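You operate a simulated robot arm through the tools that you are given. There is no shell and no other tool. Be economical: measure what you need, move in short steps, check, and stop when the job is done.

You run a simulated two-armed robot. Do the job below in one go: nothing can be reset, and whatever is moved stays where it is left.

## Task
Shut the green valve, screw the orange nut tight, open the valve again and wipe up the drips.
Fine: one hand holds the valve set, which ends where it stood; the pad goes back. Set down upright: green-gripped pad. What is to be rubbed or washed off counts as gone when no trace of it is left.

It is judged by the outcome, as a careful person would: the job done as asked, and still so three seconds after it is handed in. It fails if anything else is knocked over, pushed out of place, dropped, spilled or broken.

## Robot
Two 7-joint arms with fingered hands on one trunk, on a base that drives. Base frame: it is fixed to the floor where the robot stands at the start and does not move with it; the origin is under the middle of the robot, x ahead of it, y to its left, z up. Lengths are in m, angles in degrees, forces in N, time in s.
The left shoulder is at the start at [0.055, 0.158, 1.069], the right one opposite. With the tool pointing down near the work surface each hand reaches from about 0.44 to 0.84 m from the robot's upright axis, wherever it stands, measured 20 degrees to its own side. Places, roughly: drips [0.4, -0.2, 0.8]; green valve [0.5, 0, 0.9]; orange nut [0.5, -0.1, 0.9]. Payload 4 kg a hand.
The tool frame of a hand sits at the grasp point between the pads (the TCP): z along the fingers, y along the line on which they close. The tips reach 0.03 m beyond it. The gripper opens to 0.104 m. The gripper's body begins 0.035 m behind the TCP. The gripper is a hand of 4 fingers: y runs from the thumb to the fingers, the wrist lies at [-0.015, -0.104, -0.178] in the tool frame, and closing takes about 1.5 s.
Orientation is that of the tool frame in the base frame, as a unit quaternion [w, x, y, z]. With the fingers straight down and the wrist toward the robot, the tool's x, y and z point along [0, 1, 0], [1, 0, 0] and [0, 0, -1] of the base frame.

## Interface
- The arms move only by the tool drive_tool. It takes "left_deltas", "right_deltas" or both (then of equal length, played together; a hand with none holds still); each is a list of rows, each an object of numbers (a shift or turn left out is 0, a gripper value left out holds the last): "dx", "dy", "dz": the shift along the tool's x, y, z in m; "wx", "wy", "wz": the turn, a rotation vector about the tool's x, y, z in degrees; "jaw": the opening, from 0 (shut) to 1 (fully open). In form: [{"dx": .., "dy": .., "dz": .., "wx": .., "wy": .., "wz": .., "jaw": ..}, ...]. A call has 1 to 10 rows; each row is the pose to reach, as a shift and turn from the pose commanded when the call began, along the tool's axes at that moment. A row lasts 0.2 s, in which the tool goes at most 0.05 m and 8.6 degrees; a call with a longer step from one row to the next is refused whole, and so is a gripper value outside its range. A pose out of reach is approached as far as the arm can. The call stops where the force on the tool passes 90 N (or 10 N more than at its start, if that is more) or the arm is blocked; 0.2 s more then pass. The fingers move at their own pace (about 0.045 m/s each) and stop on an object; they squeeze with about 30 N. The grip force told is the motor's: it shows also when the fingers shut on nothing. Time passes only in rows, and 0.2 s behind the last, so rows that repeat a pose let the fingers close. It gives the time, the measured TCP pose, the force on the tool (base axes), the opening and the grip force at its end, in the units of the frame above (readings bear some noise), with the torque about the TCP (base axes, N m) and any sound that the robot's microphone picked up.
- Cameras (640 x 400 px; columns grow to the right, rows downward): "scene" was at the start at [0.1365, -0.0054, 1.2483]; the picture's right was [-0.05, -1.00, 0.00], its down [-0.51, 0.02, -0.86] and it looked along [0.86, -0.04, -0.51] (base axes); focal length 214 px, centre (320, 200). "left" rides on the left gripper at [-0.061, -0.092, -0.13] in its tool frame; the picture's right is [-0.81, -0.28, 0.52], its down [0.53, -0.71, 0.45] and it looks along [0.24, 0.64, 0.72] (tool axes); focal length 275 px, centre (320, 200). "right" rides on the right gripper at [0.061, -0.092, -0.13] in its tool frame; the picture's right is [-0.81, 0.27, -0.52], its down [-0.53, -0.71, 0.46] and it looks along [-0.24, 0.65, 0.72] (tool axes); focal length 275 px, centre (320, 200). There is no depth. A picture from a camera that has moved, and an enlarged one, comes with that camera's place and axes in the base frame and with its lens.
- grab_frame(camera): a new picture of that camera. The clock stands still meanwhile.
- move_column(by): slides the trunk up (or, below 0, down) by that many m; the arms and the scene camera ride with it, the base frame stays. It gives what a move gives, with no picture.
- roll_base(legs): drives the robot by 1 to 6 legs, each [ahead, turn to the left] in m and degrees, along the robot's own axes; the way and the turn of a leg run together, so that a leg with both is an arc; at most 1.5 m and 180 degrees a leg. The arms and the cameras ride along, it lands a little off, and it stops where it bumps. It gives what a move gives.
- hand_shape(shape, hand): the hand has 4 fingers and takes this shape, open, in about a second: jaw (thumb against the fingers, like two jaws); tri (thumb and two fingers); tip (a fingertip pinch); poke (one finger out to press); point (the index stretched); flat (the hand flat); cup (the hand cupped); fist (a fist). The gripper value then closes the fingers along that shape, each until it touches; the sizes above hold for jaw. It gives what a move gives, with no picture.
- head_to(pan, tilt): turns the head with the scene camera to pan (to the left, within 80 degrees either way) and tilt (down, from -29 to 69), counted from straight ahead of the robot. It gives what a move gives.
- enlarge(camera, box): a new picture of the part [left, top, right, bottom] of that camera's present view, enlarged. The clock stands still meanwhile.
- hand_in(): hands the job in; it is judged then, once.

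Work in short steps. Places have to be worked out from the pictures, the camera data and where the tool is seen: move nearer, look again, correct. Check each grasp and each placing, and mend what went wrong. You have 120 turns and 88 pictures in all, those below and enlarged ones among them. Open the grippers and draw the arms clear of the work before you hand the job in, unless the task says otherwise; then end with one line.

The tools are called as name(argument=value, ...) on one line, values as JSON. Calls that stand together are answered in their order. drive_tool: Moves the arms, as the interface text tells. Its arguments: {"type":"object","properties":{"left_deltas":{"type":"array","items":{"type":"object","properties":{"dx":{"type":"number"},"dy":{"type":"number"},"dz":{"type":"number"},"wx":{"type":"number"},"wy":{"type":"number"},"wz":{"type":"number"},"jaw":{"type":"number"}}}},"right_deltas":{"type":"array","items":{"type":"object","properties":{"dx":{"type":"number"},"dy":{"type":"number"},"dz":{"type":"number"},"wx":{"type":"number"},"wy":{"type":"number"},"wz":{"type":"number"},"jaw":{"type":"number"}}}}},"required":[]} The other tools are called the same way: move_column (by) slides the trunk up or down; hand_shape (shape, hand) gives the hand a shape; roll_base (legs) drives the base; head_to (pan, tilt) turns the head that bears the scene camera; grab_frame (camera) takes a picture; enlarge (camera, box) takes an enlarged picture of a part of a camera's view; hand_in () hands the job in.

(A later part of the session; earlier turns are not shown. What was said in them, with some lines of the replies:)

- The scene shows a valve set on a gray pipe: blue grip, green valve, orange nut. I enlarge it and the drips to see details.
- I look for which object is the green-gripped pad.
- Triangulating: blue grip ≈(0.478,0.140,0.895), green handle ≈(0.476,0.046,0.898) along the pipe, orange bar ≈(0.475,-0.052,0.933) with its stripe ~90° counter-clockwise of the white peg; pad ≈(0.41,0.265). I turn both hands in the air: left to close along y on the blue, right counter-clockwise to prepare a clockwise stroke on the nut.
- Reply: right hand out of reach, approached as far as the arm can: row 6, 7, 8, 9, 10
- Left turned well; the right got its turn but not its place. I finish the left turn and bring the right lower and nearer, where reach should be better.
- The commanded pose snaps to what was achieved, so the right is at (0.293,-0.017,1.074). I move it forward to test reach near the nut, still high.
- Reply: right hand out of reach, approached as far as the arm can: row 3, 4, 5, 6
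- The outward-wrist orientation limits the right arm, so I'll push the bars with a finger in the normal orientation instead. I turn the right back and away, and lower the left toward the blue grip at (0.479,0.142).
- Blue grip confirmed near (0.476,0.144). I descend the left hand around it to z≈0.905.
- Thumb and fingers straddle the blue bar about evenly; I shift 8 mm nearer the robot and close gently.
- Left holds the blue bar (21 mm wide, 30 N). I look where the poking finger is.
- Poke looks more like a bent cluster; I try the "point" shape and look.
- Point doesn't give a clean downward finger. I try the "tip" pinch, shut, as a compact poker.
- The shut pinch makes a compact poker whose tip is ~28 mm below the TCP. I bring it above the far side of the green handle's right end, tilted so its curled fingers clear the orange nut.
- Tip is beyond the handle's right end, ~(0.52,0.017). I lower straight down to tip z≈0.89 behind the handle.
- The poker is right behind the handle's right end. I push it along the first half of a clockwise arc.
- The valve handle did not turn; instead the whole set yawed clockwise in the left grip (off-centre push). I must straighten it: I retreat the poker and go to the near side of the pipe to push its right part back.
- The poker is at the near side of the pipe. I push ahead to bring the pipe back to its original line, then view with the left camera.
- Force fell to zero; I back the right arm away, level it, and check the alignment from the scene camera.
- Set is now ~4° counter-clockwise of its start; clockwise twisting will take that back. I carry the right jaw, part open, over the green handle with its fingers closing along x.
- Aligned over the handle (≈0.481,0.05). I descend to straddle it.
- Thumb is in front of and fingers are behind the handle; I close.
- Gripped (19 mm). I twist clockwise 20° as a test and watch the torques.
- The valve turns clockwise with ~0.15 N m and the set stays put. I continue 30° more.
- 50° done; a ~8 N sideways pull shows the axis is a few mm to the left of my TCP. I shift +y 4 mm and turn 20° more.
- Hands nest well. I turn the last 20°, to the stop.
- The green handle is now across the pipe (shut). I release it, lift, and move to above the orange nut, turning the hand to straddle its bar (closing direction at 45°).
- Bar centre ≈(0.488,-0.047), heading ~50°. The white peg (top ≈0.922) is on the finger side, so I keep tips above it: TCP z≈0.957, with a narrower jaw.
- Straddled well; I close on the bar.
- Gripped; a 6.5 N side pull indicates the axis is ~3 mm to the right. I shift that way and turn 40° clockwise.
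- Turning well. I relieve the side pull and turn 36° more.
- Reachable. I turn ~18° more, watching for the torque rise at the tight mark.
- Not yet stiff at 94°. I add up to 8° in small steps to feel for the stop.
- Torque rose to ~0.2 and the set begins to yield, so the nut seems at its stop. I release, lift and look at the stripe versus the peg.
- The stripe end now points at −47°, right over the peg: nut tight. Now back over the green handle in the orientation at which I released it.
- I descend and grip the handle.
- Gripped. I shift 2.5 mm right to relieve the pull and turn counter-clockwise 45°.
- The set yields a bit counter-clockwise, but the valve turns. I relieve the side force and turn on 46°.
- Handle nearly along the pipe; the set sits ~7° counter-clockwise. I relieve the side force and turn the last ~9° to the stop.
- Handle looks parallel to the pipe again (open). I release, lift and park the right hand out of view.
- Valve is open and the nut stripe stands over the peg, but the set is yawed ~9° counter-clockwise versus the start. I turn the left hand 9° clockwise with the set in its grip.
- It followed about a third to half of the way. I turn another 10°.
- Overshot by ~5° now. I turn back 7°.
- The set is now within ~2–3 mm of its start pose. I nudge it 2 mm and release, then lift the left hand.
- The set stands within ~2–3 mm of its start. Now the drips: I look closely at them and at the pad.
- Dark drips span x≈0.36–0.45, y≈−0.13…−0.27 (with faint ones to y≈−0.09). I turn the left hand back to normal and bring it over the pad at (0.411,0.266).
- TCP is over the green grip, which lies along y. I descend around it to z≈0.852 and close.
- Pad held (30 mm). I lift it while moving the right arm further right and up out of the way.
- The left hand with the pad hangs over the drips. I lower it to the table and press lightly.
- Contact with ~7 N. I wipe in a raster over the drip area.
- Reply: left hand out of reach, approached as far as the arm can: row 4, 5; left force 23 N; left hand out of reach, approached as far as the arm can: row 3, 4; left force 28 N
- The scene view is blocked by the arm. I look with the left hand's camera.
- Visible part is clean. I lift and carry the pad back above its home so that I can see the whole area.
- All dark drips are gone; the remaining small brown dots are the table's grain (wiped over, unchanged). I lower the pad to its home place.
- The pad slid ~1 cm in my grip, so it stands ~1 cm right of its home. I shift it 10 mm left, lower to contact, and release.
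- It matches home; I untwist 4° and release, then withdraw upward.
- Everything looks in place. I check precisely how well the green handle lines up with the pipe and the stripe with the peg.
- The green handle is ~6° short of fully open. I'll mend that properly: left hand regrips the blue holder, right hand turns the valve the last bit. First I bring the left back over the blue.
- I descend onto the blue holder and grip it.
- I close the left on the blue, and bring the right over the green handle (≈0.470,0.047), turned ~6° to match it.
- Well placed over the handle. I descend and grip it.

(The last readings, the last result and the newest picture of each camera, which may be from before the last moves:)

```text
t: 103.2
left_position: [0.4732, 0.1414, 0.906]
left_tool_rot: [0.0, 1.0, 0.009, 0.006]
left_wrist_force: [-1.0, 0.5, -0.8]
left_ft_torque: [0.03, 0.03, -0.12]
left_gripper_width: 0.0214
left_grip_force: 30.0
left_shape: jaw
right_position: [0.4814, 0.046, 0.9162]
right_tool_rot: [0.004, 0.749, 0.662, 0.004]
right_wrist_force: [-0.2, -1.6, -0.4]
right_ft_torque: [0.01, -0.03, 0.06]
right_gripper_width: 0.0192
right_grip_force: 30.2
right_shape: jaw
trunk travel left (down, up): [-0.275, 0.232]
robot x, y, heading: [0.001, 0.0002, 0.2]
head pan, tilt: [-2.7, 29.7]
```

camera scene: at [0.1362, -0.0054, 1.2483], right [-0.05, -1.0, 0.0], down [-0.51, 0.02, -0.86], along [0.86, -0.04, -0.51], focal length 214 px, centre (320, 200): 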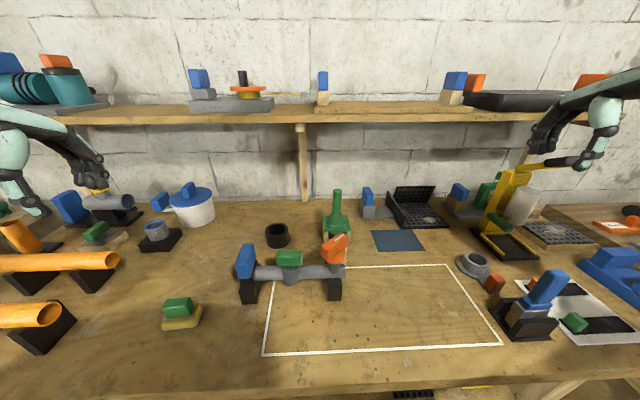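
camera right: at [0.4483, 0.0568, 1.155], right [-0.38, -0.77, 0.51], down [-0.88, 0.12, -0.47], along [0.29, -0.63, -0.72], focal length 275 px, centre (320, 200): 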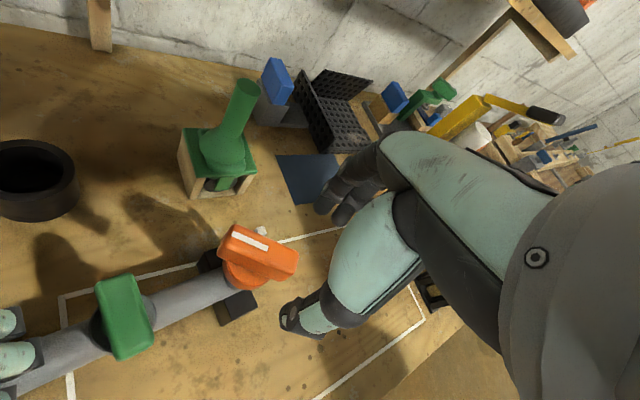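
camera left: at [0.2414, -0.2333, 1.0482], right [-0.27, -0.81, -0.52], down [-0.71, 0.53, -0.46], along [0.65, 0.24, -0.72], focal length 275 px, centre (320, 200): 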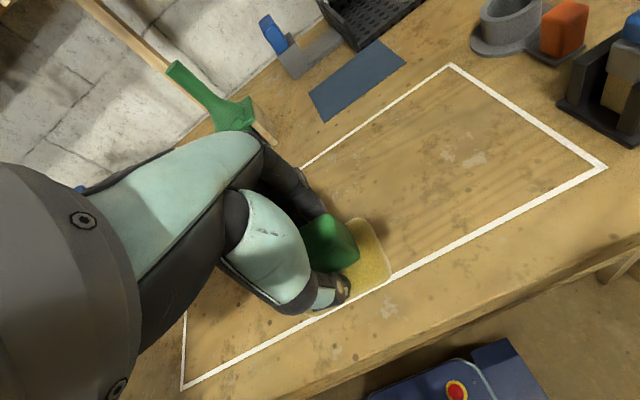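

Gripped without side force. I turn counter-clockwise 10°, feeling for the stop.

drive_tool(right_deltas=[{"wz": -2}, {"wz": -4}, {"wz": -6}, {"wz": -8}, {"wz": -10}, {"wz": -10}])

enlarge(camera="scene", box=[220, 170, 380, 310])

```text
t: 104.6
left_position: [0.4734, 0.1406, 0.9068]
left_tool_rot: [-0.001, 1.0, 0.009, 0.006]
left_wrist_force: [-2.0, 6.6, 0.3]
left_ft_torque: [0.13, 0.05, -0.11]
left_gripper_width: 0.0212
left_grip_force: 29.7
left_shape: jaw
right_position: [0.4812, 0.0464, 0.9161]
right_tool_rot: [0.005, 0.689, 0.725, 0.003]
right_wrist_force: [2.0, -5.5, 0.2]
right_ft_torque: [-0.09, -0.03, -0.01]
right_gripper_width: 0.0184
right_grip_force: 30.0
right_shape: jaw
trunk travel left (down, up): [-0.275, 0.232]
robot x, y, heading: [-0.0041, 0.0001, -0.2]
head pan, tilt: [-2.7, 29.7]
```

```text
2.86 times, centred on (300, 240) of scene
camera zoom: at [0.1367, -0.0053, 1.2483], right [-0.05, -1.0, 0.0], down [-0.51, 0.02, -0.86], along [0.86, -0.04, -0.51], focal length 613 px, centre (377, 86)
```

zoom: 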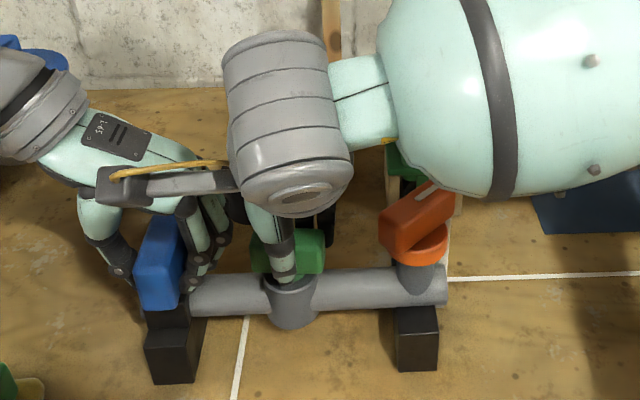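

No stop yet and the set barely moved. I add 4° with a 2 mm relief, then release and lift.

drive_tool(right_deltas=[{"dx": -0.002}, {"dx": -0.002, "wz": -2}, {"dx": -0.002, "wz": -4}, {"dx": -0.002, "wz": -4}])

drive_tool(right_deltas=[{"jaw": 0.2}, {"jaw": 0.4}, {"jaw": 0.55}, {"jaw": 0.6}, {"dz": -0.02}, {"dz": -0.05}, {"dz": -0.09}, {"dz": -0.13}, {"dz": -0.15, "dx": -0.04}, {"dz": -0.15, "dx": -0.085}])

drive_tool(right_deltas=[{"dx": -0.04}, {"dx": -0.08}, {"dx": -0.12}, {"dx": -0.16}, {"dx": -0.2}, {"dx": -0.24}, {"dx": -0.28}, {"dx": -0.32}])

enlarge(camera="scene", box=[220, 170, 380, 310])

```text
t: 105.6
left_position: [0.4734, 0.1403, 0.9079]
left_tool_rot: [0.0, 1.0, 0.009, 0.006]
left_wrist_force: [-1.0, 0.7, 0.6]
left_ft_torque: [0.03, 0.02, -0.14]
left_gripper_width: 0.0214
left_grip_force: 29.8
left_shape: jaw
right_position: [0.4816, 0.0455, 0.9164]
right_tool_rot: [0.005, 0.662, 0.75, 0.004]
right_wrist_force: [2.1, -1.3, -0.5]
right_ft_torque: [0.03, -0.02, -0.02]
right_gripper_width: 0.0185
right_grip_force: 30.1
right_shape: jaw
trunk travel left (down, up): [-0.275, 0.232]
robot x, y, heading: [0.0003, 0.001, 0.2]
head pan, tilt: [-2.7, 29.7]
```

```text
t: 107.8
left_position: [0.4722, 0.1398, 0.907]
left_tool_rot: [-0.001, 1.0, 0.008, 0.005]
left_wrist_force: [0.2, -0.9, 0.3]
left_ft_torque: [0.01, 0.01, -0.03]
left_gripper_width: 0.0213
left_grip_force: 30.3
left_shape: jaw
right_position: [0.4898, -0.0404, 1.067]
right_tool_rot: [0.005, 0.661, 0.75, 0.004]
right_wrist_force: [-0.3, 0.4, -0.3]
right_ft_torque: [-0.02, 0.0, -0.01]
right_gripper_width: 0.062
right_grip_force: 0.0
right_shape: jaw
trunk travel left (down, up): [-0.275, 0.232]
robot x, y, heading: [0.0015, -0.0001, -0.0]
head pan, tilt: [-2.7, 29.7]
```

```text
t: 109.6
left_position: [0.4736, 0.1408, 0.9073]
left_tool_rot: [-0.001, 1.0, 0.009, 0.005]
left_wrist_force: [-0.4, -0.1, -0.4]
left_ft_torque: [0.01, 0.02, -0.02]
left_gripper_width: 0.0213
left_grip_force: 30.3
left_shape: jaw
right_position: [0.5304, -0.3589, 1.0651]
right_tool_rot: [0.004, 0.662, 0.749, 0.003]
right_wrist_force: [0.2, 0.4, 0.2]
right_ft_torque: [0.02, -0.02, 0.01]
right_gripper_width: 0.0624
right_grip_force: 0.1
right_shape: jaw
trunk travel left (down, up): [-0.275, 0.232]
robot x, y, heading: [-0.0013, 0.0014, 0.2]
head pan, tilt: [-2.7, 29.7]
```

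```text
2.86 times, centred on (300, 240) of scene
camera zoom: at [0.1363, -0.0062, 1.2483], right [-0.05, -1.0, 0.0], down [-0.51, 0.02, -0.86], along [0.86, -0.04, -0.51], focal length 613 px, centre (377, 86)
```

zoom: 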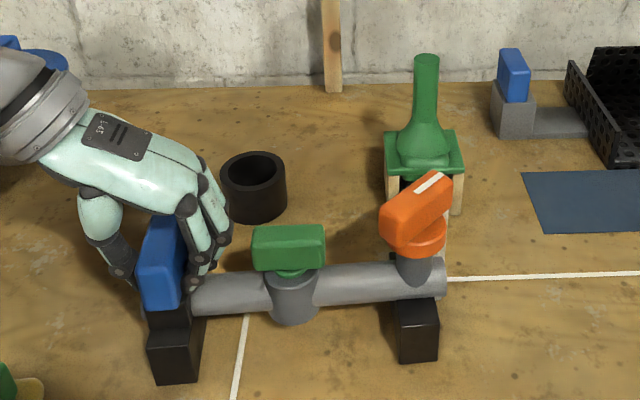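

Valve now parallel to the pipe; the set yawed ~3° counter-clockwise, so I turn the left hand 7° clockwise (part is lost as slack) and check.

drive_tool(left_deltas=[{"wz": 2}, {"wz": 4}, {"wz": 6}, {"wz": 7}, {"wz": 7}])

enlarge(camera="scene", box=[220, 170, 380, 310])

```text
t: 110.8
left_position: [0.4737, 0.1413, 0.9072]
left_tool_rot: [-0.001, 0.999, -0.053, 0.005]
left_wrist_force: [0.4, 0.5, 0.1]
left_ft_torque: [0.05, 0.01, 0.05]
left_gripper_width: 0.0211
left_grip_force: 29.8
left_shape: jaw
right_position: [0.5307, -0.3561, 1.0664]
right_tool_rot: [0.003, 0.663, 0.749, 0.003]
right_wrist_force: [0.3, -0.3, 0.9]
right_ft_torque: [0.02, -0.01, 0.0]
right_gripper_width: 0.0623
right_grip_force: 0.0
right_shape: jaw
trunk travel left (down, up): [-0.275, 0.232]
robot x, y, heading: [0.0006, 0.003, 0.0]
head pan, tilt: [-2.7, 29.7]
```

```text
2.86 times, centred on (300, 240) of scene
camera zoom: at [0.1365, -0.0054, 1.2483], right [-0.05, -1.0, 0.0], down [-0.51, 0.02, -0.86], along [0.86, -0.04, -0.51], focal length 613 px, centre (377, 86)
```

zoom: 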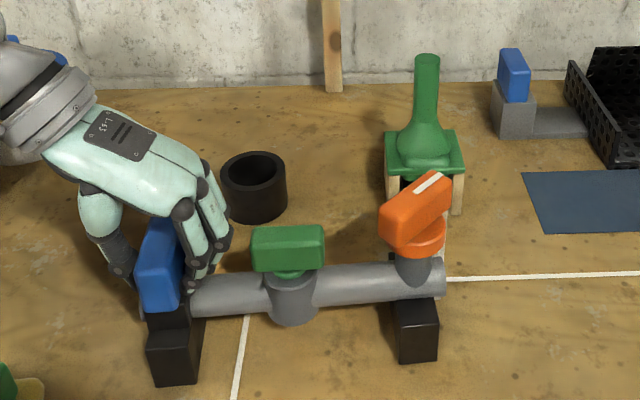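

Only slack was taken up. I turn 4° more, which should carry the set the missing ~3°.

drive_tool(left_deltas=[{"wz": 1}, {"wz": 2}, {"wz": 3}, {"wz": 4}, {"wz": 4}])

enlarge(camera="scene", box=[220, 170, 380, 310])

```text
t: 112.0
left_position: [0.4737, 0.1394, 0.9073]
left_tool_rot: [0.0, 0.996, -0.087, 0.005]
left_wrist_force: [0.6, 1.0, 0.4]
left_ft_torque: [0.01, -0.02, 0.09]
left_gripper_width: 0.0208
left_grip_force: 30.0
left_shape: jaw
right_position: [0.531, -0.3565, 1.0656]
right_tool_rot: [0.005, 0.663, 0.749, 0.002]
right_wrist_force: [-0.1, -0.1, 0.6]
right_ft_torque: [0.01, 0.02, 0.04]
right_gripper_width: 0.0622
right_grip_force: 0.1
right_shape: jaw
trunk travel left (down, up): [-0.275, 0.232]
robot x, y, heading: [0.0049, 0.0033, 0.2]
head pan, tilt: [-2.7, 29.7]
```

```text
2.86 times, centred on (300, 240) of scene
camera zoom: at [0.1366, -0.0053, 1.2483], right [-0.05, -1.0, 0.0], down [-0.51, 0.02, -0.86], along [0.86, -0.04, -0.51], focal length 613 px, centre (377, 86)
```

zoom: 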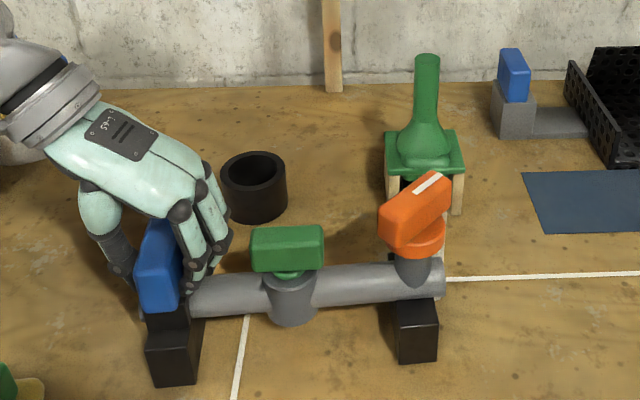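

I'm out of pictures; the set is in place within ~3° (a few mm), upright, valve open, nut tight. I release the left hand, lift it straight up and draw clear rather than risk overshooting blind.

drive_tool(left_deltas=[{"jaw": 0.15}, {"jaw": 0.3}, {"jaw": 0.45}, {"jaw": 0.6}, {"jaw": 0.6}, {"dz": -0.03}, {"dz": -0.07}, {"dz": -0.11}, {"dz": -0.15}, {"dz": -0.19}])

drive_tool(left_deltas=[{"dy": -0.03, "jaw": 1}, {"dy": -0.06}, {"dy": -0.09}, {"dy": -0.12}, {"dy": -0.12}], right_deltas=[{"dz": -0.02, "jaw": 1}, {"dz": -0.04}, {"dz": -0.06}, {"dz": -0.08}, {"dz": -0.08}])

```text
t: 114.2
left_position: [0.4715, 0.1395, 1.0991]
left_tool_rot: [-0.001, 0.996, -0.087, 0.006]
left_wrist_force: [-0.3, -0.4, -0.1]
left_ft_torque: [-0.03, -0.01, 0.01]
left_gripper_width: 0.0621
left_grip_force: 0.0
left_shape: jaw
right_position: [0.5296, -0.3574, 1.0657]
right_tool_rot: [0.005, 0.662, 0.749, 0.004]
right_wrist_force: [-0.4, -0.3, 0.5]
right_ft_torque: [0.0, 0.01, 0.01]
right_gripper_width: 0.062
right_grip_force: 0.0
right_shape: jaw
trunk travel left (down, up): [-0.275, 0.232]
robot x, y, heading: [0.0003, -0.0, -0.1]
head pan, tilt: [-2.7, 29.7]
```

```text
t: 115.4
left_position: [0.4921, 0.2581, 1.0966]
left_tool_rot: [-0.001, 0.996, -0.086, 0.005]
left_wrist_force: [-0.7, -0.1, -0.8]
left_ft_torque: [0.03, -0.01, 0.01]
left_gripper_width: 0.1039
left_grip_force: 0.0
left_shape: jaw
right_position: [0.5285, -0.3576, 1.1457]
right_tool_rot: [0.004, 0.662, 0.749, 0.004]
right_wrist_force: [1.2, 0.2, -0.1]
right_ft_torque: [-0.01, 0.03, -0.01]
right_gripper_width: 0.1035
right_grip_force: 0.1
right_shape: jaw
trunk travel left (down, up): [-0.275, 0.232]
robot x, y, heading: [-0.0016, -0.0021, -0.0]
head pan, tilt: [-2.7, 29.7]
```

Both hands are open and clear; the readings show no contact. I hand the job in.

hand_in()

```text
The job is handed in.
```

The job is handed in: the green valve was shut, the orange nut turned about 90° clockwise until its stripe stood over the peg, the valve reopened, and the drips wiped up. The pad is back upright at its place, but the valve set was still turned about 3° counter-clockwise from its start (its right end off by about 9 mm) in my last picture, and I had no pictures left to check it after letting go.
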